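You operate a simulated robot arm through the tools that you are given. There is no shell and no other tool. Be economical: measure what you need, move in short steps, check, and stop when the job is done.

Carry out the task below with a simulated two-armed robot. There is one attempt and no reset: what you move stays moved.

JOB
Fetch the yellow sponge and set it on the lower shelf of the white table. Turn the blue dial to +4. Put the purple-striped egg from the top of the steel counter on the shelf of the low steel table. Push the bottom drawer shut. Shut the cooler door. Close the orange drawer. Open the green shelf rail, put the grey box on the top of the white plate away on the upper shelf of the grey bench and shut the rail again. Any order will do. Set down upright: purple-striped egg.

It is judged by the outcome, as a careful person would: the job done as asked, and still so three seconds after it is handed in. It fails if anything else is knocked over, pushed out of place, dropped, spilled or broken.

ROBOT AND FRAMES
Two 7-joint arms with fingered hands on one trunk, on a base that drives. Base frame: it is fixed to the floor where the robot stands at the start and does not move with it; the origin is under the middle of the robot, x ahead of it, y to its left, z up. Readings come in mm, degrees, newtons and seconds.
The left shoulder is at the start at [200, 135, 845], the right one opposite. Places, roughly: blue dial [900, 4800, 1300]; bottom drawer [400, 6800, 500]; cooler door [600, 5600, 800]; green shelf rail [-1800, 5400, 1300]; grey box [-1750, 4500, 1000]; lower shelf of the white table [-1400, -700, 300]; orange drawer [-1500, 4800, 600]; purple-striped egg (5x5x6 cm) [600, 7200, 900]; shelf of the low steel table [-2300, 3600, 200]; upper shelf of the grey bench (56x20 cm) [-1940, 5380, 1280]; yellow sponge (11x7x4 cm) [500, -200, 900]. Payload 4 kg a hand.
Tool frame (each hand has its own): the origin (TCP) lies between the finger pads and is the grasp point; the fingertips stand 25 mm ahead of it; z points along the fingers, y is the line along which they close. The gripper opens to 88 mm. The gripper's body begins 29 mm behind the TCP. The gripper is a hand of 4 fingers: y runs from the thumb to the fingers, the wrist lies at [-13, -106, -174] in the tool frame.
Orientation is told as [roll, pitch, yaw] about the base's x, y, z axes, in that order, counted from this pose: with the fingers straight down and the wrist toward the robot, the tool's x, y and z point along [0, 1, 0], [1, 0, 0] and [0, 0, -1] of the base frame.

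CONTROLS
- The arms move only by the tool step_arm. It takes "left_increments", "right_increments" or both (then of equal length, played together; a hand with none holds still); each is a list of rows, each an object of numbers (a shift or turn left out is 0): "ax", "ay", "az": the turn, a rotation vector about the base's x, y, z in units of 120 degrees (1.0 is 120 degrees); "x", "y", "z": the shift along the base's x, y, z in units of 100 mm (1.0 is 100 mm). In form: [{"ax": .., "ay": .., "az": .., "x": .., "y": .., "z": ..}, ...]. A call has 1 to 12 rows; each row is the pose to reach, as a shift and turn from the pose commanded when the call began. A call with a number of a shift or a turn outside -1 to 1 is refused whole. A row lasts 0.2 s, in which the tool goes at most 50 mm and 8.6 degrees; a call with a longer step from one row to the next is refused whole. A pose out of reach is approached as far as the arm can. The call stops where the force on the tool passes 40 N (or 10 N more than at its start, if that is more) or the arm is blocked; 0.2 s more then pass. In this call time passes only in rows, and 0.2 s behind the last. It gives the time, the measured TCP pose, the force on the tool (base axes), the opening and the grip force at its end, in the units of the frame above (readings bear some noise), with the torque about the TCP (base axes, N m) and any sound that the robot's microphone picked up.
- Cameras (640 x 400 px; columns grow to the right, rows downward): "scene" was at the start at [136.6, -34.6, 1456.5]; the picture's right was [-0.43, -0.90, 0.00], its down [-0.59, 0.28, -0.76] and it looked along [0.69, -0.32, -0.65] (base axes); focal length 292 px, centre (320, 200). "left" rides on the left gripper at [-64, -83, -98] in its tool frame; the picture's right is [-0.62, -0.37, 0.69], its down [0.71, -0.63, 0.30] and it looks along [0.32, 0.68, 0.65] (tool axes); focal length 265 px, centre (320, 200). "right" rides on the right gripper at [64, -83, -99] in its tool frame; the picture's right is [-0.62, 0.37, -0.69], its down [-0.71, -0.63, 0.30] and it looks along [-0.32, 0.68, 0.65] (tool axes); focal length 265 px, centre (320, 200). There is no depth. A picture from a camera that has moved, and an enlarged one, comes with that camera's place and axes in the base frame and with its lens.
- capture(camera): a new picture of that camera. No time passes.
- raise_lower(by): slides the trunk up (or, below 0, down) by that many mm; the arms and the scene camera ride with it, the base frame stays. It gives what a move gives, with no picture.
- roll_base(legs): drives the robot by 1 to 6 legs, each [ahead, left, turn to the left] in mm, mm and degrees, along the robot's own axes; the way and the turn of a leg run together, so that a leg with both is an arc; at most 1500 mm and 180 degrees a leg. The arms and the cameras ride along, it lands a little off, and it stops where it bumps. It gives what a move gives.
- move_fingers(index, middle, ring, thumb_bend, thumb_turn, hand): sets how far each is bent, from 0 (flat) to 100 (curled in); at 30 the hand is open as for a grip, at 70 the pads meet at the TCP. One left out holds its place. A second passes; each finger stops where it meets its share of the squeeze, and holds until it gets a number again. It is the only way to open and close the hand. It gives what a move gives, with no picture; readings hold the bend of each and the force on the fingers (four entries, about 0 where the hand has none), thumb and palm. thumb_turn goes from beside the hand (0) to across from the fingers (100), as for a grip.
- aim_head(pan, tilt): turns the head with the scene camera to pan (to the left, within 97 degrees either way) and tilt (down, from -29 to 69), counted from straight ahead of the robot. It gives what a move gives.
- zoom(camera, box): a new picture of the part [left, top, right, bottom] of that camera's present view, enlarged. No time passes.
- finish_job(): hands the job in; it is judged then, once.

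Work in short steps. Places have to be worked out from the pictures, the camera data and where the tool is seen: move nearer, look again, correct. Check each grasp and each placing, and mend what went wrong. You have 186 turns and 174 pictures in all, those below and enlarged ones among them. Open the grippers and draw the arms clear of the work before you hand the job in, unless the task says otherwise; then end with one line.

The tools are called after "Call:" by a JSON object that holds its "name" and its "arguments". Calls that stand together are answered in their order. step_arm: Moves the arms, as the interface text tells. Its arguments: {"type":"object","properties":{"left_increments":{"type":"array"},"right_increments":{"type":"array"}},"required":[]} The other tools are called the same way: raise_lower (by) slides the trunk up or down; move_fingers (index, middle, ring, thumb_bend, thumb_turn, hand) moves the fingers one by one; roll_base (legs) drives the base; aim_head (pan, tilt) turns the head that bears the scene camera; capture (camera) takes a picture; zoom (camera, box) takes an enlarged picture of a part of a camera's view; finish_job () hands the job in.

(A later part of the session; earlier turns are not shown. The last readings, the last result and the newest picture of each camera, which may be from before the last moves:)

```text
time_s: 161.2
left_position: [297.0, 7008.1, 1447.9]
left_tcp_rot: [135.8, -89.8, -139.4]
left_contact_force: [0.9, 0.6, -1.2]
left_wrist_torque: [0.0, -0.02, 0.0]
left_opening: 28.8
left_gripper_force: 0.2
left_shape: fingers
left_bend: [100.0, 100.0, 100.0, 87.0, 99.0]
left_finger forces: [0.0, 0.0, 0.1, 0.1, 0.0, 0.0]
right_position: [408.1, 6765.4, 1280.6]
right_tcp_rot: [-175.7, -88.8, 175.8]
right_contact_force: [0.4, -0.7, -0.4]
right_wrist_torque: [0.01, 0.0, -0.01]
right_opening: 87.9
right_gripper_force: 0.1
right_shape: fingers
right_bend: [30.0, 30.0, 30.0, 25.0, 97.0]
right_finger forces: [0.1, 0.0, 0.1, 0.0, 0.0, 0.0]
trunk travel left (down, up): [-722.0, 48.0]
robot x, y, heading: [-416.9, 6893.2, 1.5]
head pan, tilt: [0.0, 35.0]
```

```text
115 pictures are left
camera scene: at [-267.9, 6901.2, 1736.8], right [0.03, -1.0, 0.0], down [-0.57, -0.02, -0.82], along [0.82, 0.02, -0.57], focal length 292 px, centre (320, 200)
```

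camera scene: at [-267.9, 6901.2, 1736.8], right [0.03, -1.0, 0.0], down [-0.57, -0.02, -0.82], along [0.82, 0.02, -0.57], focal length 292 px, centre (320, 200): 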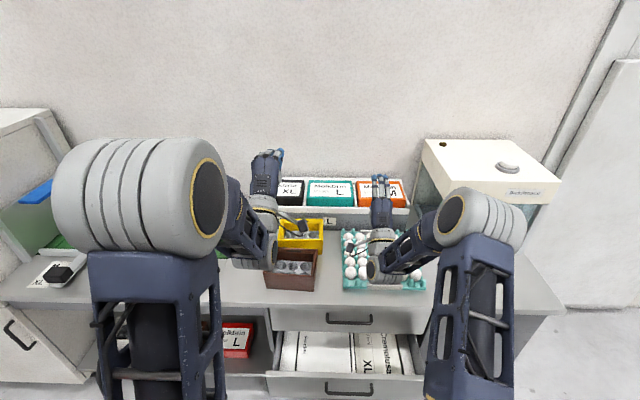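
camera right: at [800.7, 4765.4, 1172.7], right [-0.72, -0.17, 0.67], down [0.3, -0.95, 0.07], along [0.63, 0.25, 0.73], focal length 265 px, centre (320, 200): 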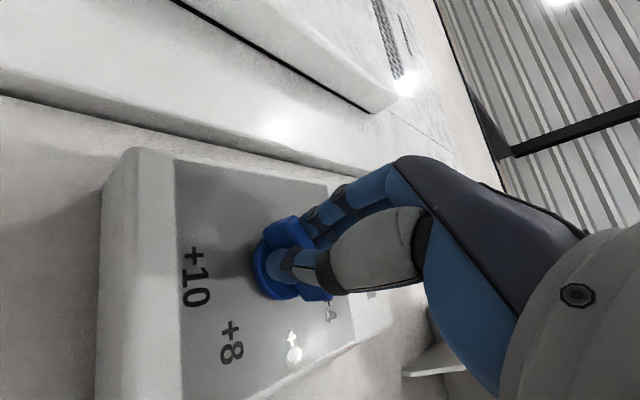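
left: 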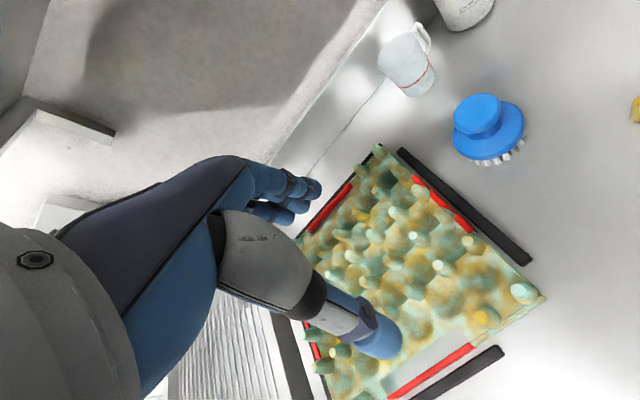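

The open drawer sits under a closed one, with its handle near (246, 6800). I'll pull both arms back, roll back a little, and lower the trunk to push it shut with the right fist.

Call:
{"name": "step_arm", "arguments": {"left_increments": [{"x": -0.4}, {"x": -0.8}, {"x": -0.9}], "right_increments": [{"x": -0.4}, {"x": -0.8}, {"x": -1.0}]}}

Call:
{"name": "step_arm", "arguments": {"right_increments": [{"x": -0.4}, {"x": -0.8}, {"x": -1.0}]}}

Call:
{"name": "roll_base", "arguments": {"legs": [[-120, 0, -1.5]]}}

Call:
{"name": "move_fingers", "arguments": {"hand": "right", "index": 100, "middle": 100, "ring": 100, "thumb_bend": 90}}

Call:
{"name": "raise_lower", "arguments": {"by": -400}}

Call:
{"name": "capture", "arguments": {"camera": "scene"}}

```text
time_s: 162.0
left_position: [210.3, 7009.1, 1448.5]
left_tcp_rot: [146.3, -89.9, -149.7]
left_contact_force: [-1.1, -0.1, 0.1]
left_wrist_torque: [0.0, 0.01, -0.01]
left_opening: 28.9
left_gripper_force: 0.1
left_shape: fingers
left_bend: [100.0, 100.0, 100.0, 87.0, 99.0]
left_finger forces: [0.0, 0.1, 0.0, 0.1, 0.2, 0.0]
left hand out of reach, approached as far as the arm can: row 3
right_position: [306.7, 6766.5, 1280.6]
right_tcp_rot: [-175.3, -88.6, 175.4]
right_contact_force: [0.0, 0.2, 0.5]
right_wrist_torque: [0.0, -0.01, 0.0]
right_opening: 88.1
right_gripper_force: 0.2
right_shape: fingers
right_bend: [30.0, 30.0, 30.0, 25.0, 97.0]
right_finger forces: [0.1, 0.0, 0.0, 0.0, 0.0, 0.0]
trunk travel left (down, up): [-722.0, 48.0]
robot x, y, heading: [-416.1, 6892.8, 1.4]
head pan, tilt: [0.0, 35.0]
```

```text
time_s: 162.8
left_position: [210.7, 7008.8, 1447.0]
left_tcp_rot: [138.9, -89.8, -142.4]
left_contact_force: [0.1, 0.4, -0.2]
left_wrist_torque: [-0.02, -0.02, -0.06]
left_opening: 28.7
left_gripper_force: 0.0
left_shape: fingers
left_bend: [100.0, 100.0, 100.0, 87.0, 99.0]
left_finger forces: [0.1, 0.0, 0.0, 0.0, 0.1, 0.0]
right_position: [208.1, 6762.2, 1278.7]
right_tcp_rot: [-176.6, -88.5, 176.6]
right_contact_force: [-0.2, 0.5, -0.3]
right_wrist_torque: [-0.01, 0.02, 0.0]
right_opening: 87.9
right_gripper_force: 0.0
right_shape: fingers
right_bend: [30.0, 30.0, 30.0, 25.0, 97.0]
right_finger forces: [0.0, 0.0, 0.0, 0.1, 0.0, 0.0]
trunk travel left (down, up): [-722.0, 48.0]
robot x, y, heading: [-417.4, 6895.1, 1.2]
head pan, tilt: [0.0, 35.0]
```

```text
time_s: 164.0
left_position: [93.4, 6989.9, 1447.0]
left_tcp_rot: [137.5, -89.8, -142.8]
left_contact_force: [-0.1, 0.3, -0.4]
left_wrist_torque: [0.02, 0.04, -0.04]
left_opening: 29.0
left_gripper_force: 0.0
left_shape: fingers
left_bend: [100.0, 100.0, 100.0, 87.0, 99.0]
left_finger forces: [0.1, 0.1, 0.0, 0.1, 0.0, 0.1]
right_position: [83.2, 6742.8, 1277.3]
right_tcp_rot: [-175.9, -88.5, 174.4]
right_contact_force: [0.1, 0.2, -0.2]
right_wrist_torque: [0.03, 0.01, 0.0]
right_opening: 87.7
right_gripper_force: 0.0
right_shape: fingers
right_bend: [30.0, 30.0, 30.0, 25.0, 97.0]
right_finger forces: [0.0, 0.1, 0.1, 0.0, 0.0, 0.0]
trunk travel left (down, up): [-722.0, 48.0]
robot x, y, heading: [-534.4, 6889.4, 0.0]
head pan, tilt: [0.0, 35.0]
```

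```text
time_s: 165.0
left_position: [93.1, 6989.7, 1449.0]
left_tcp_rot: [138.9, -89.8, -144.1]
left_contact_force: [0.5, -0.1, -0.4]
left_wrist_torque: [-0.03, 0.0, 0.01]
left_opening: 28.5
left_gripper_force: 0.1
left_shape: fingers
left_bend: [100.0, 100.0, 100.0, 87.0, 99.0]
left_finger forces: [0.0, 0.0, 0.0, 0.0, 0.0, 0.0]
right_position: [83.2, 6744.3, 1277.6]
right_tcp_rot: [-176.0, -88.6, 174.4]
right_contact_force: [0.0, -0.1, -0.5]
right_wrist_torque: [0.01, -0.01, -0.01]
right_opening: 0.0
right_gripper_force: 0.0
right_shape: fingers
right_bend: [84.0, 100.0, 100.0, 78.0, 97.0]
right_finger forces: [0.0, 0.0, 0.0, 0.0, 0.0, 0.1]
trunk travel left (down, up): [-722.0, 48.0]
robot x, y, heading: [-540.5, 6893.2, -0.4]
head pan, tilt: [0.0, 35.0]
```

```text
time_s: 168.8
left_position: [91.7, 6990.2, 1048.0]
left_tcp_rot: [138.6, -89.7, -143.8]
left_contact_force: [0.2, -0.1, 1.0]
left_wrist_torque: [-0.01, -0.01, 0.01]
left_opening: 28.8
left_gripper_force: 0.2
left_shape: fingers
left_bend: [100.0, 100.0, 100.0, 87.0, 99.0]
left_finger forces: [0.0, 0.1, 0.0, 0.0, 0.1, 0.0]
right_position: [83.0, 6744.0, 878.2]
right_tcp_rot: [-176.1, -88.6, 174.5]
right_contact_force: [-0.4, -0.9, 0.5]
right_wrist_torque: [-0.01, 0.0, 0.02]
right_opening: 24.1
right_gripper_force: 0.1
right_shape: fingers
right_bend: [100.0, 100.0, 100.0, 86.0, 97.0]
right_finger forces: [0.0, 0.0, 0.1, 0.0, 0.0, 0.0]
trunk travel left (down, up): [-322.0, 448.0]
robot x, y, heading: [-537.8, 6892.2, -0.1]
head pan, tilt: [0.0, 35.0]
```

```text
114 pictures are left
camera scene: at [-389.2, 6895.5, 1336.8], right [0.0, -1.0, 0.0], down [-0.57, 0.0, -0.82], along [0.82, 0.0, -0.57], focal length 292 px, centre (320, 200)
```

scene: 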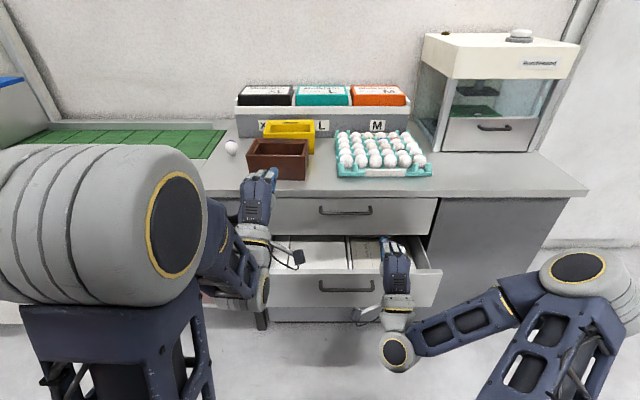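

The egg is visible at (231,148). I'll zoom on it and on the drawers.

Call:
{"name": "zoom", "arguments": {"camera": "scene", "box": [190, 110, 318, 190]}}

Call:
{"name": "zoom", "arguments": {"camera": "scene", "box": [260, 190, 460, 340]}}

```text
5.00 times, centred on (254, 150) of scene
camera zoom: at [-389.2, 6895.5, 1336.8], right [0.0, -1.0, 0.0], down [-0.57, 0.0, -0.82], along [0.82, 0.0, -0.57], focal length 1459 px, centre (650, 450)
```

zoom: 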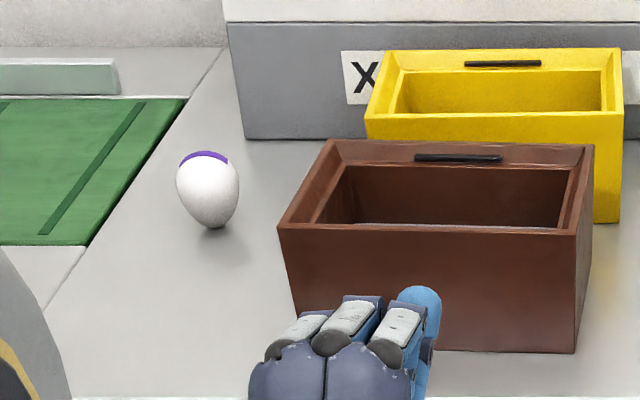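

```text
2.67 times, centred on (360, 265) of scene
camera zoom: at [-389.2, 6895.5, 1336.8], right [0.0, -1.0, 0.0], down [-0.57, 0.0, -0.82], along [0.82, 0.0, -0.57], focal length 778 px, centre (213, 27)
```

zoom: 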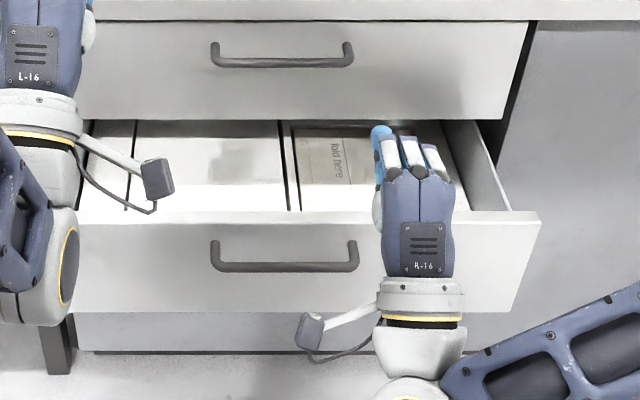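

The open drawer is the bottom one, with its front at z 455–645 and handle at about (212, 6810, 581). I'll lower 290, centre on it and push.

Call:
{"name": "raise_lower", "arguments": {"by": -290}}

Call:
{"name": "roll_base", "arguments": {"legs": [[0, 50, 0]]}}

Call:
{"name": "step_arm", "arguments": {"right_increments": [{"x": 0.2}, {"x": 0.4}, {"x": 0.5}, {"x": 0.6}, {"x": 0.7}, {"x": 0.8}, {"x": 0.9}, {"x": 1.0}]}}

Call:
{"name": "aim_head", "arguments": {"pan": 0, "tilt": 40}}

Call:
{"name": "capture", "arguments": {"camera": "scene"}}

```text
time_s: 171.8
left_position: [92.3, 6990.1, 757.6]
left_tcp_rot: [139.0, -89.8, -144.2]
left_contact_force: [-0.4, 0.3, 0.9]
left_wrist_torque: [-0.01, -0.01, 0.01]
left_opening: 28.8
left_gripper_force: 0.1
left_shape: fingers
left_bend: [100.0, 100.0, 100.0, 87.0, 99.0]
left_finger forces: [0.1, 0.1, 0.0, 0.0, 0.0, 0.0]
right_position: [82.4, 6743.7, 589.3]
right_tcp_rot: [-176.0, -88.6, 174.4]
right_contact_force: [-0.2, 0.2, -0.1]
right_wrist_torque: [-0.01, -0.02, 0.0]
right_opening: 23.9
right_gripper_force: 0.1
right_shape: fingers
right_bend: [100.0, 100.0, 100.0, 86.0, 97.0]
right_finger forces: [0.0, 0.0, 0.1, 0.1, 0.0, 0.1]
trunk travel left (down, up): [-32.0, 738.0]
robot x, y, heading: [-536.5, 6892.5, -0.6]
head pan, tilt: [0.0, 35.0]
```

```text
time_s: 172.7
left_position: [92.1, 7038.6, 758.9]
left_tcp_rot: [139.0, -89.7, -144.1]
left_contact_force: [-0.3, 0.3, 0.8]
left_wrist_torque: [-0.02, 0.01, -0.02]
left_opening: 28.9
left_gripper_force: 0.0
left_shape: fingers
left_bend: [100.0, 100.0, 100.0, 87.0, 99.0]
left_finger forces: [0.1, 0.1, 0.0, 0.0, 0.1, 0.1]
right_position: [82.8, 6792.0, 588.0]
right_tcp_rot: [-175.9, -88.6, 174.3]
right_contact_force: [0.3, -0.2, 0.3]
right_wrist_torque: [0.0, 0.01, 0.03]
right_opening: 24.0
right_gripper_force: 0.0
right_shape: fingers
right_bend: [100.0, 100.0, 100.0, 86.0, 97.0]
right_finger forces: [0.0, 0.1, 0.1, 0.0, 0.1, 0.0]
trunk travel left (down, up): [-32.0, 738.0]
robot x, y, heading: [-540.4, 6945.9, -0.5]
head pan, tilt: [0.0, 35.0]
```

```text
time_s: 174.5
left_position: [93.1, 7039.9, 758.2]
left_tcp_rot: [139.3, -89.8, -144.4]
left_contact_force: [0.0, 0.8, -0.7]
left_wrist_torque: [0.02, 0.01, -0.01]
left_opening: 28.8
left_gripper_force: 0.0
left_shape: fingers
left_bend: [100.0, 100.0, 100.0, 87.0, 99.0]
left_finger forces: [0.1, 0.0, 0.0, 0.0, 0.0, 0.1]
right_position: [181.0, 6795.0, 588.7]
right_tcp_rot: [-176.8, -88.6, 175.3]
right_contact_force: [-0.7, 0.2, -0.4]
right_wrist_torque: [-0.01, 0.02, 0.04]
right_opening: 24.0
right_gripper_force: 0.0
right_shape: fingers
right_bend: [100.0, 100.0, 100.0, 87.0, 97.0]
right_finger forces: [0.0, 0.0, 0.0, 0.0, 0.1, 0.0]
trunk travel left (down, up): [-32.0, 738.0]
robot x, y, heading: [-535.5, 6947.7, -0.1]
head pan, tilt: [0.0, 35.0]
```

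```text
time_s: 175.1
left_position: [92.0, 7037.9, 758.6]
left_tcp_rot: [139.7, -89.8, -145.0]
left_contact_force: [0.1, -0.1, 0.1]
left_wrist_torque: [-0.02, 0.03, 0.01]
left_opening: 29.0
left_gripper_force: 0.0
left_shape: fingers
left_bend: [100.0, 100.0, 100.0, 87.0, 99.0]
left_finger forces: [0.1, 0.0, 0.0, 0.0, 0.0, 0.0]
right_position: [182.0, 6793.9, 587.4]
right_tcp_rot: [-175.9, -88.7, 174.2]
right_contact_force: [-0.2, 0.2, 0.5]
right_wrist_torque: [0.0, 0.02, 0.02]
right_opening: 23.7
right_gripper_force: 0.1
right_shape: fingers
right_bend: [100.0, 100.0, 100.0, 87.0, 97.0]
right_finger forces: [0.0, 0.1, 0.0, 0.0, 0.0, 0.0]
trunk travel left (down, up): [-32.0, 738.0]
robot x, y, heading: [-537.6, 6944.8, -0.1]
head pan, tilt: [0.0, 40.0]
```

```text
111 pictures are left
camera scene: at [-392.1, 6945.2, 1039.3], right [0.0, -1.0, 0.0], down [-0.64, 0.0, -0.77], along [0.77, 0.0, -0.64], focal length 292 px, centre (320, 200)
```

scene: 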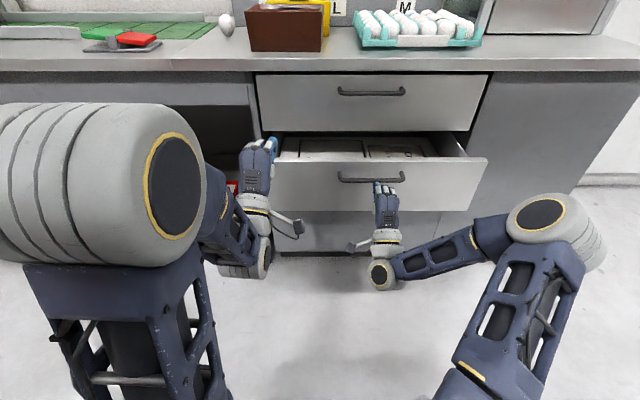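

The fist is at the handle. I'll push on with the arm, slowly.

Call:
{"name": "step_arm", "arguments": {"right_increments": [{"x": 0.08}, {"x": 0.16}, {"x": 0.24}, {"x": 0.32}, {"x": 0.4}, {"x": 0.5}, {"x": 0.6}, {"x": 0.7}, {"x": 0.8}, {"x": 0.9}, {"x": 1.0}]}}

Call:
{"name": "roll_base", "arguments": {"legs": [[50, 0, 0], [50, 0, 0]]}}

Call:
{"name": "capture", "arguments": {"camera": "scene"}}

```text
time_s: 177.5
left_position: [92.6, 7038.1, 758.4]
left_tcp_rot: [139.4, -89.8, -144.6]
left_contact_force: [-0.6, 0.3, -0.3]
left_wrist_torque: [-0.02, -0.01, -0.01]
left_opening: 29.0
left_gripper_force: 0.0
left_shape: fingers
left_bend: [100.0, 100.0, 100.0, 87.0, 99.0]
left_finger forces: [0.1, 0.0, 0.0, 0.0, 0.0, 0.0]
right_position: [282.3, 6792.5, 587.2]
right_tcp_rot: [-174.9, -88.6, 173.3]
right_contact_force: [-0.2, -0.2, 0.3]
right_wrist_torque: [0.0, 0.0, -0.04]
right_opening: 24.2
right_gripper_force: 0.2
right_shape: fingers
right_bend: [100.0, 100.0, 100.0, 87.0, 97.0]
right_finger forces: [0.1, 0.0, 0.1, 0.1, 0.1, 0.0]
trunk travel left (down, up): [-32.0, 738.0]
robot x, y, heading: [-537.3, 6944.5, -0.1]
head pan, tilt: [0.0, 40.0]
```

```text
time_s: 178.6
left_position: [142.0, 7037.7, 758.5]
left_tcp_rot: [150.0, -89.8, -155.2]
left_contact_force: [0.2, -0.2, 0.0]
left_wrist_torque: [-0.01, -0.02, -0.01]
left_opening: 29.0
left_gripper_force: 0.1
left_shape: fingers
left_bend: [100.0, 100.0, 100.0, 87.0, 99.0]
left_finger forces: [0.0, 0.1, 0.0, 0.0, 0.0, 0.1]
right_position: [328.8, 6791.2, 586.8]
right_tcp_rot: [178.6, -88.6, 180.1]
right_contact_force: [-20.1, -0.3, -0.1]
right_wrist_torque: [0.0, -0.43, 0.26]
right_opening: 21.0
right_gripper_force: 10.7
right_shape: fingers
right_bend: [100.0, 100.0, 100.0, 96.0, 96.0]
right_finger forces: [0.0, 0.1, 0.0, 0.0, 21.3, 0.0]
trunk travel left (down, up): [-32.0, 738.0]
robot x, y, heading: [-487.9, 6945.4, -0.1]
head pan, tilt: [0.0, 40.0]
stopped in leg 1: the force on the tool passed its limit at 43 N (the readings are from after the stop); the commanded pose is now the measured one
```

```text
110 pictures are left
camera scene: at [-342.8, 6944.7, 1039.4], right [0.0, -1.0, 0.0], down [-0.64, 0.0, -0.77], along [0.77, 0.0, -0.64], focal length 292 px, centre (320, 200)
```

scene: 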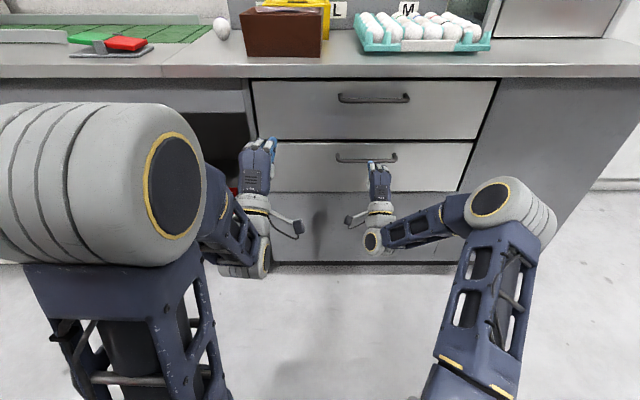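

The drawer looks shut. I'll back the hand off and check flushness closely.

Call:
{"name": "step_arm", "arguments": {"right_increments": [{"x": -0.4}, {"x": -0.8}, {"x": -1.0}]}}

Call:
{"name": "zoom", "arguments": {"camera": "scene", "box": [230, 60, 520, 270]}}

Call:
{"name": "zoom", "arguments": {"camera": "scene", "box": [180, 0, 308, 80]}}

```text
time_s: 179.4
left_position: [142.6, 7039.3, 758.5]
left_tcp_rot: [142.5, -89.8, -147.7]
left_contact_force: [-0.4, 0.3, 0.2]
left_wrist_torque: [0.0, -0.01, 0.0]
left_opening: 28.7
left_gripper_force: 0.0
left_shape: fingers
left_bend: [100.0, 100.0, 100.0, 87.0, 99.0]
left_finger forces: [0.0, 0.1, 0.0, 0.1, 0.0, 0.0]
right_position: [231.0, 6791.1, 584.7]
right_tcp_rot: [-179.3, -88.6, 177.7]
right_contact_force: [0.7, -0.4, -0.6]
right_wrist_torque: [-0.01, -0.01, 0.0]
right_opening: 25.1
right_gripper_force: 0.1
right_shape: fingers
right_bend: [100.0, 100.0, 100.0, 87.0, 96.0]
right_finger forces: [0.1, 0.0, 0.1, 0.0, 0.1, 0.1]
trunk travel left (down, up): [-32.0, 738.0]
robot x, y, heading: [-484.1, 6943.0, -0.3]
head pan, tilt: [0.0, 40.0]
```

```text
1.90 times, centred on (375, 165) of scene
camera zoom: at [-342.2, 6944.8, 1039.2], right [0.0, -1.0, 0.0], down [-0.64, 0.0, -0.77], along [0.77, 0.0, -0.64], focal length 556 px, centre (215, 267)
```

zoom: 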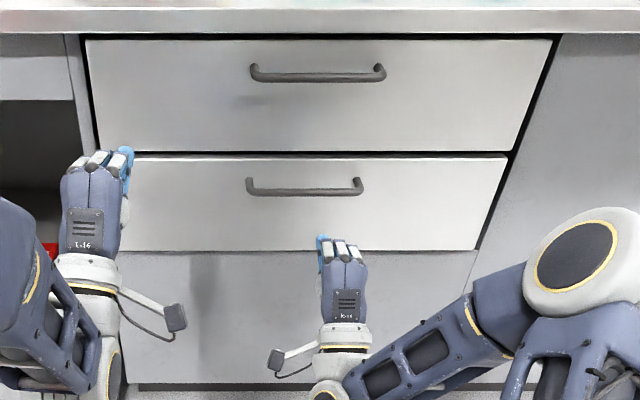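

```text
5.00 times, centred on (244, 40) of scene
camera zoom: at [-342.2, 6944.8, 1039.2], right [0.0, -1.0, 0.0], down [-0.64, 0.0, -0.77], along [0.77, 0.0, -0.64], focal length 1459 px, centre (700, 1000)
```

zoom: 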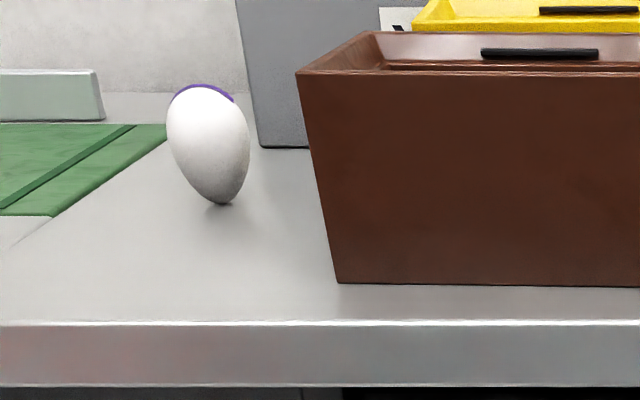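

The drawer is flush. The egg triangulates to about (593, 7220, 885). Before picking it I'll do the tasks on the other side and look at the low steel table, so I'm driving back to the bench.

Call:
{"name": "raise_lower", "arguments": {"by": 400}}

Call:
{"name": "roll_base", "arguments": {"legs": [[-40, -1000, 0], [200, -1000, 0], [0, 0, 90], [0, 0, 90]]}}

Call:
{"name": "aim_head", "arguments": {"pan": 0, "tilt": 30}}

Call:
{"name": "capture", "arguments": {"camera": "scene"}}

```text
time_s: 183.3
left_position: [141.7, 7037.2, 1157.7]
left_tcp_rot: [142.4, -89.8, -147.6]
left_contact_force: [-0.3, 0.5, 0.4]
left_wrist_torque: [-0.01, 0.04, 0.0]
left_opening: 28.8
left_gripper_force: 0.1
left_shape: fingers
left_bend: [100.0, 100.0, 100.0, 87.0, 99.0]
left_finger forces: [0.0, 0.1, 0.0, 0.0, 0.0, 0.0]
right_position: [230.8, 6791.7, 985.3]
right_tcp_rot: [-179.3, -88.7, 177.6]
right_contact_force: [-0.2, 0.0, -0.5]
right_wrist_torque: [-0.02, -0.02, -0.03]
right_opening: 24.8
right_gripper_force: 0.0
right_shape: fingers
right_bend: [100.0, 100.0, 100.0, 87.0, 96.0]
right_finger forces: [0.0, 0.0, 0.1, 0.1, 0.1, 0.1]
trunk travel left (down, up): [-432.0, 338.0]
robot x, y, heading: [-486.7, 6944.1, -0.4]
head pan, tilt: [0.0, 40.0]
```

```text
time_s: 200.9
left_position: [-962.0, 4867.9, 1157.1]
left_tcp_rot: [142.3, -89.8, 32.5]
left_contact_force: [-0.2, -0.2, -0.8]
left_wrist_torque: [0.02, -0.04, 0.02]
left_opening: 28.9
left_gripper_force: 0.0
left_shape: fingers
left_bend: [100.0, 100.0, 100.0, 87.0, 99.0]
left_finger forces: [0.0, 0.0, 0.0, 0.0, 0.0, 0.0]
right_position: [-1050.4, 5115.5, 985.7]
right_tcp_rot: [-179.2, -88.7, -2.4]
right_contact_force: [0.2, 0.5, 0.4]
right_wrist_torque: [0.02, -0.01, 0.01]
right_opening: 24.8
right_gripper_force: 0.1
right_shape: fingers
right_bend: [100.0, 100.0, 100.0, 87.0, 96.0]
right_finger forces: [0.0, 0.1, 0.1, 0.0, 0.0, 0.0]
trunk travel left (down, up): [-432.0, 338.0]
robot x, y, heading: [-330.3, 4965.4, 179.5]
head pan, tilt: [0.0, 40.0]
```

```text
time_s: 201.6
left_position: [-961.0, 4868.4, 1157.4]
left_tcp_rot: [143.1, -89.8, 31.6]
left_contact_force: [-0.2, 0.6, 0.9]
left_wrist_torque: [0.01, 0.04, 0.02]
left_opening: 28.7
left_gripper_force: 0.1
left_shape: fingers
left_bend: [100.0, 100.0, 100.0, 87.0, 99.0]
left_finger forces: [0.1, 0.0, 0.1, 0.0, 0.0, 0.1]
right_position: [-1049.0, 5115.4, 984.5]
right_tcp_rot: [-179.3, -88.7, -2.3]
right_contact_force: [1.0, 0.1, -0.5]
right_wrist_torque: [0.01, 0.0, -0.06]
right_opening: 25.0
right_gripper_force: 0.1
right_shape: fingers
right_bend: [100.0, 100.0, 100.0, 87.0, 96.0]
right_finger forces: [0.0, 0.1, 0.0, 0.1, 0.0, 0.0]
trunk travel left (down, up): [-432.0, 338.0]
robot x, y, heading: [-332.3, 4965.0, 179.5]
head pan, tilt: [0.0, 30.0]
```

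```text
107 pictures are left
camera scene: at [-481.9, 4964.2, 1454.5], right [0.01, 1.0, 0.0], down [0.5, 0.0, -0.87], along [-0.87, 0.0, -0.5], focal length 292 px, centre (320, 200)
```

scene: 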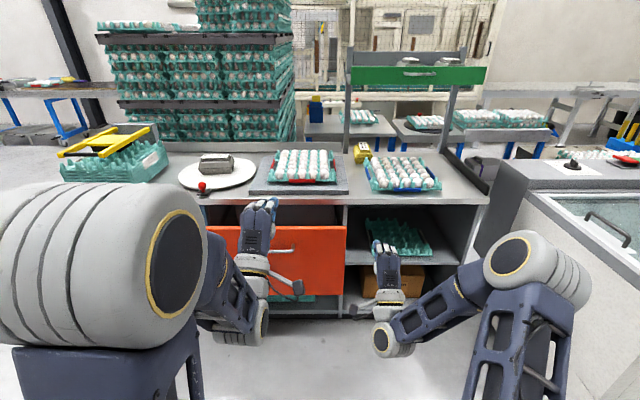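

Triangulated, the orange drawer's handle is at about (-1400, 4823, 705), with its panel at z 430–805. I'll shift left, lower, and push with the right fist below the handle.

Call:
{"name": "roll_base", "arguments": {"legs": [[0, 285, 0]]}}

Call:
{"name": "raise_lower", "arguments": {"by": -365}}

Call:
{"name": "roll_base", "arguments": {"legs": [[260, 0, 0]]}}

Call:
{"name": "capture", "arguments": {"camera": "scene"}}

```text
time_s: 203.6
left_position: [-962.2, 4579.8, 1158.3]
left_tcp_rot: [143.1, -89.8, 31.7]
left_contact_force: [0.4, 0.0, 0.5]
left_wrist_torque: [0.0, 0.0, 0.0]
left_opening: 28.5
left_gripper_force: 0.1
left_shape: fingers
left_bend: [100.0, 100.0, 100.0, 87.0, 99.0]
left_finger forces: [0.1, 0.0, 0.1, 0.0, 0.0, 0.0]
right_position: [-1051.1, 4827.0, 984.2]
right_tcp_rot: [-179.1, -88.8, -2.5]
right_contact_force: [0.3, 0.0, 0.7]
right_wrist_torque: [0.0, 0.01, -0.03]
right_opening: 25.0
right_gripper_force: 0.1
right_shape: fingers
right_bend: [100.0, 100.0, 100.0, 87.0, 96.0]
right_finger forces: [0.0, 0.0, 0.1, 0.0, 0.0, 0.0]
trunk travel left (down, up): [-432.0, 338.0]
robot x, y, heading: [-334.2, 4671.1, 179.8]
head pan, tilt: [0.0, 30.0]
```

```text
time_s: 207.1
left_position: [-962.9, 4579.7, 793.5]
left_tcp_rot: [142.9, -89.7, 31.9]
left_contact_force: [0.0, 0.1, 0.0]
left_wrist_torque: [0.01, -0.02, -0.01]
left_opening: 28.7
left_gripper_force: 0.1
left_shape: fingers
left_bend: [100.0, 100.0, 100.0, 87.0, 99.0]
left_finger forces: [0.0, 0.0, 0.0, 0.0, 0.0, 0.0]
right_position: [-1050.1, 4827.2, 619.7]
right_tcp_rot: [-179.2, -88.7, -2.3]
right_contact_force: [-0.9, -0.4, 0.1]
right_wrist_torque: [-0.02, 0.0, 0.03]
right_opening: 24.8
right_gripper_force: 0.0
right_shape: fingers
right_bend: [100.0, 100.0, 100.0, 87.0, 96.0]
right_finger forces: [0.1, 0.0, 0.1, 0.0, 0.0, 0.0]
trunk travel left (down, up): [-67.0, 703.0]
robot x, y, heading: [-329.1, 4671.5, 179.8]
head pan, tilt: [0.0, 30.0]
```

```text
time_s: 209.0
left_position: [-1227.9, 4586.7, 793.7]
left_tcp_rot: [144.0, -89.8, 30.5]
left_contact_force: [-0.1, 0.4, 0.5]
left_wrist_torque: [-0.01, -0.02, 0.0]
left_opening: 28.9
left_gripper_force: 0.1
left_shape: fingers
left_bend: [100.0, 100.0, 100.0, 87.0, 99.0]
left_finger forces: [0.1, 0.0, 0.0, 0.0, 0.0, 0.0]
right_position: [-1314.5, 4834.1, 620.1]
right_tcp_rot: [-179.1, -88.7, -2.8]
right_contact_force: [0.0, -0.3, -0.5]
right_wrist_torque: [0.02, 0.01, -0.02]
right_opening: 25.3
right_gripper_force: 0.2
right_shape: fingers
right_bend: [100.0, 100.0, 100.0, 87.0, 96.0]
right_finger forces: [0.0, 0.1, 0.0, 0.1, 0.0, 0.0]
trunk travel left (down, up): [-67.0, 703.0]
robot x, y, heading: [-596.2, 4676.7, 179.2]
head pan, tilt: [0.0, 30.0]
```

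```text
106 pictures are left
camera scene: at [-747.7, 4679.3, 1089.6], right [0.01, 1.0, 0.0], down [0.5, -0.01, -0.87], along [-0.87, 0.01, -0.5], focal length 292 px, centre (320, 200)
```

scene: 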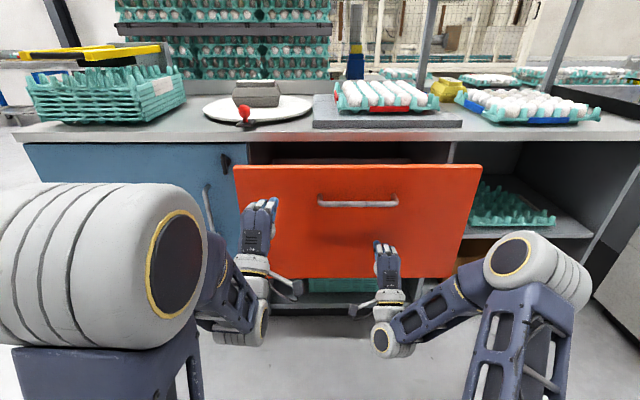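

The right fist faces the panel below the handle. I'll push in slowly.

Call:
{"name": "step_arm", "arguments": {"right_increments": [{"x": -0.08}, {"x": -0.16}, {"x": -0.24}, {"x": -0.32}, {"x": -0.4}, {"x": -0.5}, {"x": -0.6}, {"x": -0.7}, {"x": -0.8}, {"x": -0.9}, {"x": -1.0}]}}

Call:
{"name": "step_arm", "arguments": {"right_increments": [{"x": -0.08}, {"x": -0.16}, {"x": -0.24}, {"x": -0.32}, {"x": -0.4}, {"x": -0.48}, {"x": -0.56}, {"x": -0.64}, {"x": -0.72}, {"x": -0.8}, {"x": -0.88}, {"x": -0.96}]}}

Call:
{"name": "capture", "arguments": {"camera": "scene"}}

```text
time_s: 211.4
left_position: [-1226.5, 4585.2, 793.9]
left_tcp_rot: [144.5, -89.7, 30.0]
left_contact_force: [0.2, 0.4, -0.3]
left_wrist_torque: [0.02, -0.02, 0.02]
left_opening: 28.7
left_gripper_force: 0.0
left_shape: fingers
left_bend: [100.0, 100.0, 100.0, 87.0, 99.0]
left_finger forces: [0.0, 0.0, 0.0, 0.0, 0.1, 0.0]
right_position: [-1413.7, 4833.2, 619.3]
right_tcp_rot: [-179.4, -88.7, -2.4]
right_contact_force: [0.1, 0.1, -0.4]
right_wrist_torque: [0.01, 0.0, 0.01]
right_opening: 25.1
right_gripper_force: 0.5
right_shape: fingers
right_bend: [100.0, 100.0, 100.0, 87.0, 97.0]
right_finger forces: [0.0, 0.0, 0.0, 0.1, 0.4, 0.1]
trunk travel left (down, up): [-67.0, 703.0]
robot x, y, heading: [-598.0, 4676.9, 179.5]
head pan, tilt: [0.0, 30.0]
```

```text
time_s: 214.0
left_position: [-1227.2, 4585.3, 793.4]
left_tcp_rot: [144.4, -89.8, 30.0]
left_contact_force: [0.3, 0.1, -0.4]
left_wrist_torque: [0.01, -0.01, 0.0]
left_opening: 29.0
left_gripper_force: 0.0
left_shape: fingers
left_bend: [100.0, 100.0, 100.0, 87.0, 99.0]
left_finger forces: [0.0, 0.0, 0.0, 0.1, 0.1, 0.0]
right_position: [-1509.8, 4833.4, 619.7]
right_tcp_rot: [-179.5, -88.7, -2.4]
right_contact_force: [1.2, -0.2, -0.4]
right_wrist_torque: [0.02, 0.02, -0.01]
right_opening: 25.2
right_gripper_force: 0.2
right_shape: fingers
right_bend: [100.0, 100.0, 100.0, 87.0, 97.0]
right_finger forces: [0.0, 0.0, 0.1, 0.1, 0.8, 0.0]
trunk travel left (down, up): [-67.0, 703.0]
robot x, y, heading: [-598.7, 4677.2, 179.0]
head pan, tilt: [0.0, 30.0]
```

```text
105 pictures are left
camera scene: at [-747.7, 4679.3, 1089.6], right [0.01, 1.0, 0.0], down [0.5, -0.01, -0.87], along [-0.87, 0.01, -0.5], focal length 292 px, centre (320, 200)
```

scene: 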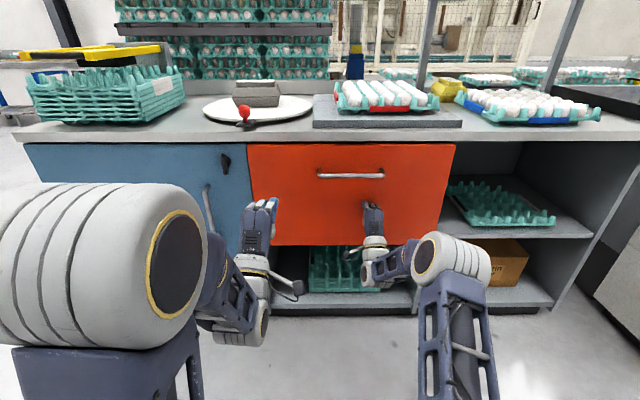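

It's nearly flush. I'll push a bit more until it seats.

Call:
{"name": "roll_base", "arguments": {"legs": [[25, 0, 0], [25, 0, 0]]}}

Call:
{"name": "step_arm", "arguments": {"right_increments": [{"x": 0.4}, {"x": 0.8}, {"x": 1.0}]}}

Call:
{"name": "capture", "arguments": {"camera": "scene"}}

```text
time_s: 215.2
left_position: [-1262.3, 4587.6, 794.7]
left_tcp_rot: [155.1, -89.8, 19.5]
left_contact_force: [0.6, -0.4, 0.2]
left_wrist_torque: [-0.01, 0.0, -0.01]
left_opening: 28.7
left_gripper_force: 0.0
left_shape: fingers
left_bend: [100.0, 100.0, 100.0, 87.0, 99.0]
left_finger forces: [0.0, 0.1, 0.0, 0.0, 0.0, 0.0]
right_position: [-1541.4, 4835.1, 616.8]
right_tcp_rot: [174.8, -88.5, 3.4]
right_contact_force: [26.6, 1.8, -0.8]
right_wrist_torque: [-0.02, 0.5, 0.32]
right_opening: 21.3
right_gripper_force: 15.3
right_shape: fingers
right_bend: [100.0, 100.0, 100.0, 97.0, 96.0]
right_finger forces: [0.0, 0.1, 0.0, 0.1, 30.7, 0.0]
trunk travel left (down, up): [-67.0, 703.0]
robot x, y, heading: [-629.9, 4677.3, 179.3]
head pan, tilt: [0.0, 30.0]
stopped in leg 2: the force on the tool passed its limit at 87 N (the readings are from after the stop); the commanded pose is now the measured one
```

```text
time_s: 216.0
left_position: [-1262.2, 4587.0, 792.8]
left_tcp_rot: [147.7, -89.8, 26.8]
left_contact_force: [-0.7, 0.5, 0.8]
left_wrist_torque: [0.02, 0.02, 0.01]
left_opening: 28.8
left_gripper_force: 0.0
left_shape: fingers
left_bend: [100.0, 100.0, 100.0, 87.0, 99.0]
left_finger forces: [0.0, 0.0, 0.0, 0.0, 0.1, 0.0]
right_position: [-1441.6, 4833.4, 614.6]
right_tcp_rot: [176.7, -88.7, 1.3]
right_contact_force: [-0.5, 0.0, -0.6]
right_wrist_torque: [-0.01, -0.02, 0.01]
right_opening: 25.8
right_gripper_force: 0.0
right_shape: fingers
right_bend: [100.0, 100.0, 100.0, 87.0, 96.0]
right_finger forces: [0.1, 0.0, 0.0, 0.0, 0.0, 0.1]
trunk travel left (down, up): [-67.0, 703.0]
robot x, y, heading: [-631.4, 4678.4, 179.3]
head pan, tilt: [0.0, 30.0]
```

```text
104 pictures are left
camera scene: at [-782.3, 4679.8, 1089.6], right [0.01, 1.0, 0.0], down [0.5, -0.01, -0.87], along [-0.87, 0.01, -0.5], focal length 292 px, centre (320, 200)
```

scene: 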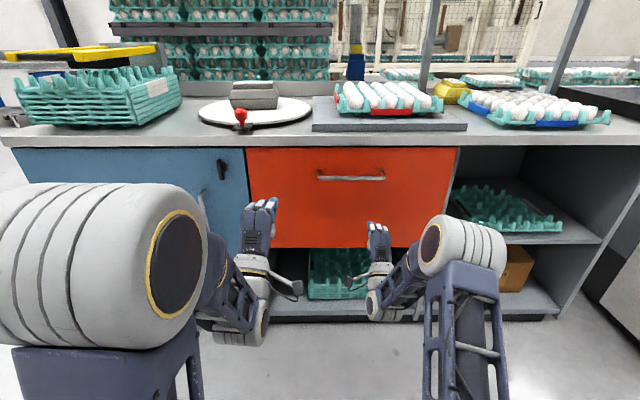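

The orange drawer is shut. Next is the green rail: I'll back off, raise the trunk and move in front of it.

Call:
{"name": "roll_base", "arguments": {"legs": [[-300, 0, 0]]}}

Call:
{"name": "raise_lower", "arguments": {"by": 400}}

Call:
{"name": "raise_lower", "arguments": {"by": 250}}

Call:
{"name": "roll_base", "arguments": {"legs": [[0, -520, 0]]}}

Call:
{"name": "aim_head", "arguments": {"pan": -10, "tilt": 20}}

Call:
{"name": "capture", "arguments": {"camera": "scene"}}

Call:
{"name": "zoom", "arguments": {"camera": "scene", "box": [240, 100, 440, 220]}}

```text
time_s: 218.1
left_position: [-957.0, 4581.6, 791.4]
left_tcp_rot: [147.1, -89.8, 27.3]
left_contact_force: [-0.2, -0.7, -0.5]
left_wrist_torque: [-0.04, 0.01, 0.01]
left_opening: 28.6
left_gripper_force: 0.0
left_shape: fingers
left_bend: [100.0, 100.0, 100.0, 87.0, 99.0]
left_finger forces: [0.0, 0.0, 0.1, 0.0, 0.0, 0.1]
right_position: [-1139.4, 4828.4, 615.7]
right_tcp_rot: [176.6, -88.7, 1.8]
right_contact_force: [0.7, -0.2, 0.9]
right_wrist_torque: [0.0, 0.0, 0.01]
right_opening: 25.9
right_gripper_force: 0.0
right_shape: fingers
right_bend: [100.0, 100.0, 100.0, 87.0, 96.0]
right_finger forces: [0.0, 0.0, 0.0, 0.0, 0.0, 0.0]
trunk travel left (down, up): [-67.0, 703.0]
robot x, y, heading: [-329.5, 4674.8, 179.6]
head pan, tilt: [0.0, 30.0]
```

```text
time_s: 221.9
left_position: [-958.9, 4582.5, 1192.7]
left_tcp_rot: [147.6, -89.8, 26.8]
left_contact_force: [-0.8, -0.6, 0.1]
left_wrist_torque: [0.01, 0.01, 0.02]
left_opening: 29.1
left_gripper_force: 0.1
left_shape: fingers
left_bend: [100.0, 100.0, 100.0, 87.0, 99.0]
left_finger forces: [0.1, 0.0, 0.0, 0.0, 0.0, 0.0]
right_position: [-1138.4, 4829.3, 1015.0]
right_tcp_rot: [176.5, -88.7, 1.8]
right_contact_force: [0.3, -0.3, -0.7]
right_wrist_torque: [-0.02, 0.0, 0.01]
right_opening: 25.8
right_gripper_force: 0.1
right_shape: fingers
right_bend: [100.0, 100.0, 100.0, 87.0, 96.0]
right_finger forces: [0.0, 0.0, 0.1, 0.1, 0.0, 0.0]
trunk travel left (down, up): [-467.0, 303.0]
robot x, y, heading: [-325.8, 4671.6, 179.6]
head pan, tilt: [0.0, 30.0]
```

```text
time_s: 224.5
left_position: [-958.4, 4582.2, 1444.0]
left_tcp_rot: [147.6, -89.7, 26.9]
left_contact_force: [0.1, 0.4, -0.7]
left_wrist_torque: [0.02, 0.01, -0.02]
left_opening: 28.8
left_gripper_force: 0.0
left_shape: fingers
left_bend: [100.0, 100.0, 100.0, 87.0, 99.0]
left_finger forces: [0.0, 0.1, 0.0, 0.0, 0.0, 0.0]
right_position: [-1138.9, 4826.7, 1265.2]
right_tcp_rot: [176.5, -88.7, 1.8]
right_contact_force: [0.1, 0.4, 0.1]
right_wrist_torque: [-0.01, 0.02, 0.02]
right_opening: 25.7
right_gripper_force: 0.1
right_shape: fingers
right_bend: [100.0, 100.0, 100.0, 87.0, 96.0]
right_finger forces: [0.1, 0.0, 0.0, 0.0, 0.0, 0.0]
trunk travel left (down, up): [-717.0, 53.0]
robot x, y, heading: [-329.7, 4669.6, 179.5]
head pan, tilt: [0.0, 30.0]
```

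```text
time_s: 227.5
left_position: [-953.7, 5104.6, 1442.2]
left_tcp_rot: [147.6, -89.7, 26.8]
left_contact_force: [0.5, -0.5, 0.0]
left_wrist_torque: [0.01, 0.0, 0.0]
left_opening: 28.6
left_gripper_force: 0.1
left_shape: fingers
left_bend: [100.0, 100.0, 100.0, 87.0, 99.0]
left_finger forces: [0.0, 0.1, 0.0, 0.0, 0.1, 0.1]
right_position: [-1133.0, 5351.4, 1265.0]
right_tcp_rot: [176.6, -88.6, 1.6]
right_contact_force: [0.3, -0.1, 0.8]
right_wrist_torque: [-0.01, 0.01, 0.0]
right_opening: 25.7
right_gripper_force: 0.1
right_shape: fingers
right_bend: [100.0, 100.0, 100.0, 87.0, 96.0]
right_finger forces: [0.1, 0.0, 0.0, 0.0, 0.0, 0.1]
trunk travel left (down, up): [-717.0, 53.0]
robot x, y, heading: [-320.2, 5194.7, 179.3]
head pan, tilt: [0.0, 30.0]
```

```text
time_s: 228.2
left_position: [-953.7, 5104.9, 1442.7]
left_tcp_rot: [148.4, -89.9, 26.1]
left_contact_force: [-0.5, 0.2, 0.2]
left_wrist_torque: [-0.03, -0.01, 0.01]
left_opening: 28.7
left_gripper_force: 0.0
left_shape: fingers
left_bend: [100.0, 100.0, 100.0, 87.0, 99.0]
left_finger forces: [0.1, 0.0, 0.1, 0.0, 0.1, 0.1]
right_position: [-1133.8, 5352.1, 1265.5]
right_tcp_rot: [176.7, -88.7, 1.6]
right_contact_force: [0.3, -0.5, -1.2]
right_wrist_torque: [0.0, 0.0, 0.02]
right_opening: 25.7
right_gripper_force: 0.1
right_shape: fingers
right_bend: [100.0, 100.0, 100.0, 87.0, 96.0]
right_finger forces: [0.1, 0.0, 0.0, 0.1, 0.1, 0.0]
trunk travel left (down, up): [-717.0, 53.0]
robot x, y, heading: [-319.6, 5193.9, 179.4]
head pan, tilt: [-10.0, 20.0]
```

```text
103 pictures are left
camera scene: at [-474.2, 5214.8, 1755.6], right [0.18, 0.98, 0.0], down [0.34, -0.06, -0.94], along [-0.92, 0.17, -0.34], focal length 292 px, centre (320, 200)
```

scene: 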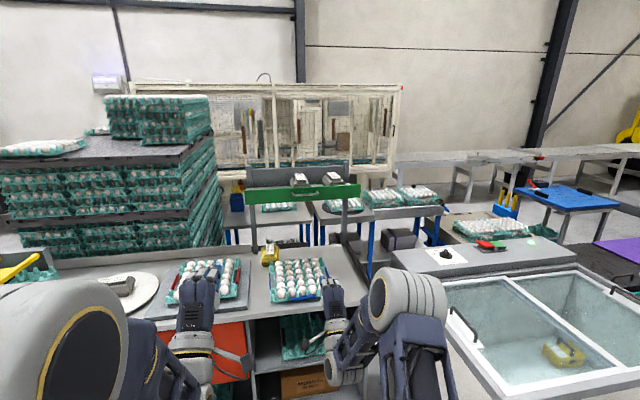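

```text
3.20 times, centred on (340, 160) of scene
camera zoom: at [-474.2, 5214.8, 1755.6], right [0.18, 0.98, 0.0], down [0.34, -0.06, -0.94], along [-0.92, 0.17, -0.34], focal length 934 px, centre (256, 328)
```

zoom: 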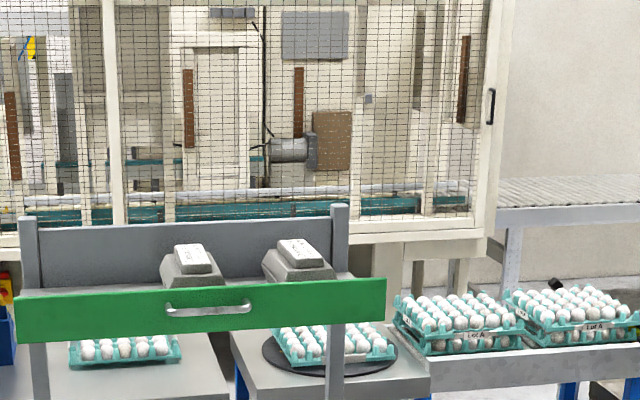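

I'll zoom tightly on the green rail to understand how it opens.

Call:
{"name": "zoom", "arguments": {"camera": "scene", "box": [236, 150, 376, 240]}}

Call:
{"name": "zoom", "arguments": {"camera": "right", "box": [0, 0, 640, 400]}}

```text
4.44 times, centred on (306, 195) of scene
camera zoom: at [-474.2, 5214.8, 1755.6], right [0.18, 0.98, 0.0], down [0.34, -0.06, -0.94], along [-0.92, 0.17, -0.34], focal length 1297 px, centre (382, 222)
```

zoom: 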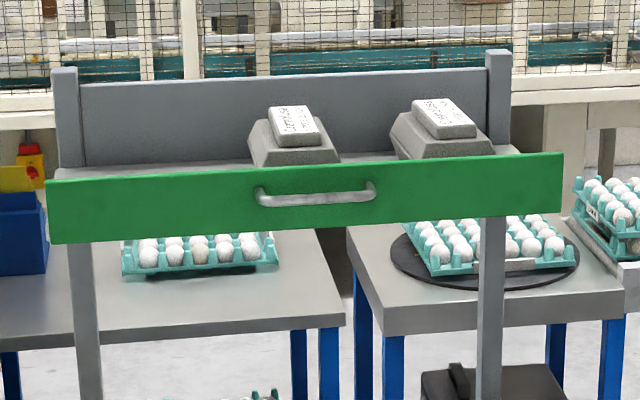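

```text
1.00 times, centred on (320, 200) of right (not enlarged: the box is as wide or as high as the picture)
camera zoom: at [-1037.4, 5284.1, 1180.3], right [0.72, 0.6, 0.35], down [-0.3, 0.72, -0.62], along [-0.63, 0.35, 0.7], focal length 265 px, centre (320, 200)
```

zoom: 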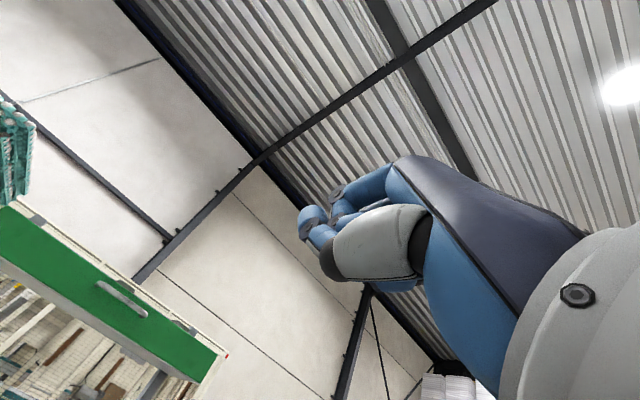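

The rail is a panel with a horizontal bar handle, triangulated to (-1804, 5387, 1303). I'll open the right hand and approach it.

Call:
{"name": "move_fingers", "arguments": {"hand": "right", "index": 30, "middle": 30, "ring": 30, "thumb_bend": 25}}

Call:
{"name": "step_arm", "arguments": {"right_increments": [{"z": 0.2, "y": 0.15}, {"z": 0.38, "y": 0.35}]}}

Call:
{"name": "roll_base", "arguments": {"legs": [[540, 0, 0]]}}

Call:
{"name": "capture", "arguments": {"camera": "scene"}}

Call:
{"name": "capture", "arguments": {"camera": "right"}}

```text
time_s: 229.2
left_position: [-954.1, 5104.6, 1444.2]
left_tcp_rot: [147.9, -89.8, 26.6]
left_contact_force: [0.3, 0.4, 0.5]
left_wrist_torque: [0.01, 0.02, 0.0]
left_opening: 28.8
left_gripper_force: 0.0
left_shape: fingers
left_bend: [100.0, 100.0, 100.0, 87.0, 99.0]
left_finger forces: [0.0, 0.0, 0.0, 0.0, 0.0, 0.0]
right_position: [-1131.6, 5350.9, 1265.3]
right_tcp_rot: [176.7, -88.7, 1.6]
right_contact_force: [-0.1, 0.2, -0.2]
right_wrist_torque: [-0.01, 0.02, 0.01]
right_opening: 87.7
right_gripper_force: 0.1
right_shape: fingers
right_bend: [30.0, 30.0, 30.0, 25.0, 97.0]
right_finger forces: [0.1, 0.0, 0.0, 0.0, 0.0, 0.1]
trunk travel left (down, up): [-717.0, 53.0]
robot x, y, heading: [-322.1, 5195.5, 179.5]
head pan, tilt: [-10.0, 20.0]
```

```text
time_s: 229.8
left_position: [-953.9, 5103.4, 1442.9]
left_tcp_rot: [148.5, -89.9, 26.1]
left_contact_force: [0.1, 0.4, -0.6]
left_wrist_torque: [0.0, 0.02, 0.0]
left_opening: 28.8
left_gripper_force: 0.1
left_shape: fingers
left_bend: [100.0, 100.0, 100.0, 87.0, 99.0]
left_finger forces: [0.1, 0.1, 0.0, 0.1, 0.0, 0.0]
right_position: [-1133.0, 5387.4, 1304.2]
right_tcp_rot: [175.8, -88.7, 2.3]
right_contact_force: [-0.2, -0.8, 0.0]
right_wrist_torque: [0.0, 0.04, 0.0]
right_opening: 88.0
right_gripper_force: 0.1
right_shape: fingers
right_bend: [30.0, 30.0, 30.0, 25.0, 97.0]
right_finger forces: [0.0, 0.1, 0.0, 0.0, 0.1, 0.0]
trunk travel left (down, up): [-717.0, 53.0]
robot x, y, heading: [-324.8, 5194.6, 179.3]
head pan, tilt: [-10.0, 20.0]
```

```text
time_s: 233.0
left_position: [-1495.8, 5112.0, 1443.4]
left_tcp_rot: [148.2, -89.8, 26.3]
left_contact_force: [0.8, 0.6, -0.1]
left_wrist_torque: [0.0, -0.02, -0.02]
left_opening: 28.8
left_gripper_force: 0.1
left_shape: fingers
left_bend: [100.0, 100.0, 100.0, 87.0, 99.0]
left_finger forces: [0.0, 0.1, 0.0, 0.1, 0.0, 0.0]
right_position: [-1674.7, 5394.3, 1304.5]
right_tcp_rot: [176.6, -88.8, 1.6]
right_contact_force: [0.1, -0.5, -0.4]
right_wrist_torque: [-0.02, 0.0, -0.01]
right_opening: 87.8
right_gripper_force: 0.0
right_shape: fingers
right_bend: [30.0, 30.0, 30.0, 25.0, 97.0]
right_finger forces: [0.0, 0.0, 0.0, 0.0, 0.0, 0.0]
trunk travel left (down, up): [-717.0, 53.0]
robot x, y, heading: [-864.9, 5201.7, 179.3]
head pan, tilt: [-10.0, 20.0]
```

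```text
99 pictures are left
camera scene: at [-1017.9, 5221.0, 1755.6], right [0.19, 0.98, 0.0], down [0.34, -0.06, -0.94], along [-0.92, 0.17, -0.34], focal length 292 px, centre (320, 200)
```

scene: 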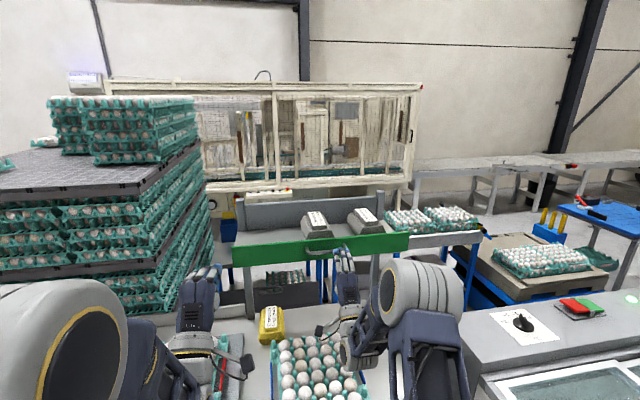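

```text
98 pictures are left
camera right: at [-1580.2, 5326.6, 1218.6], right [0.72, 0.6, 0.35], down [-0.3, 0.72, -0.62], along [-0.63, 0.35, 0.7], focal length 265 px, centre (320, 200)
```

right: 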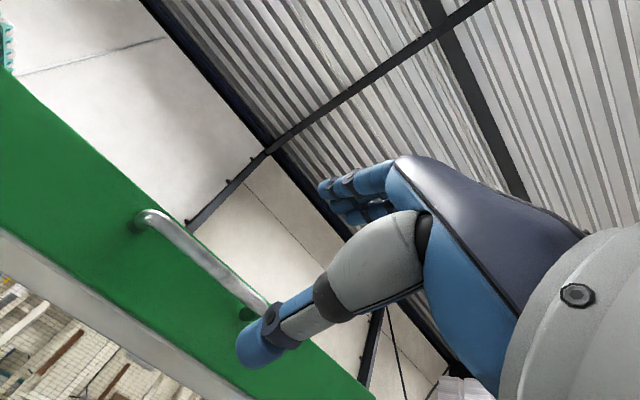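

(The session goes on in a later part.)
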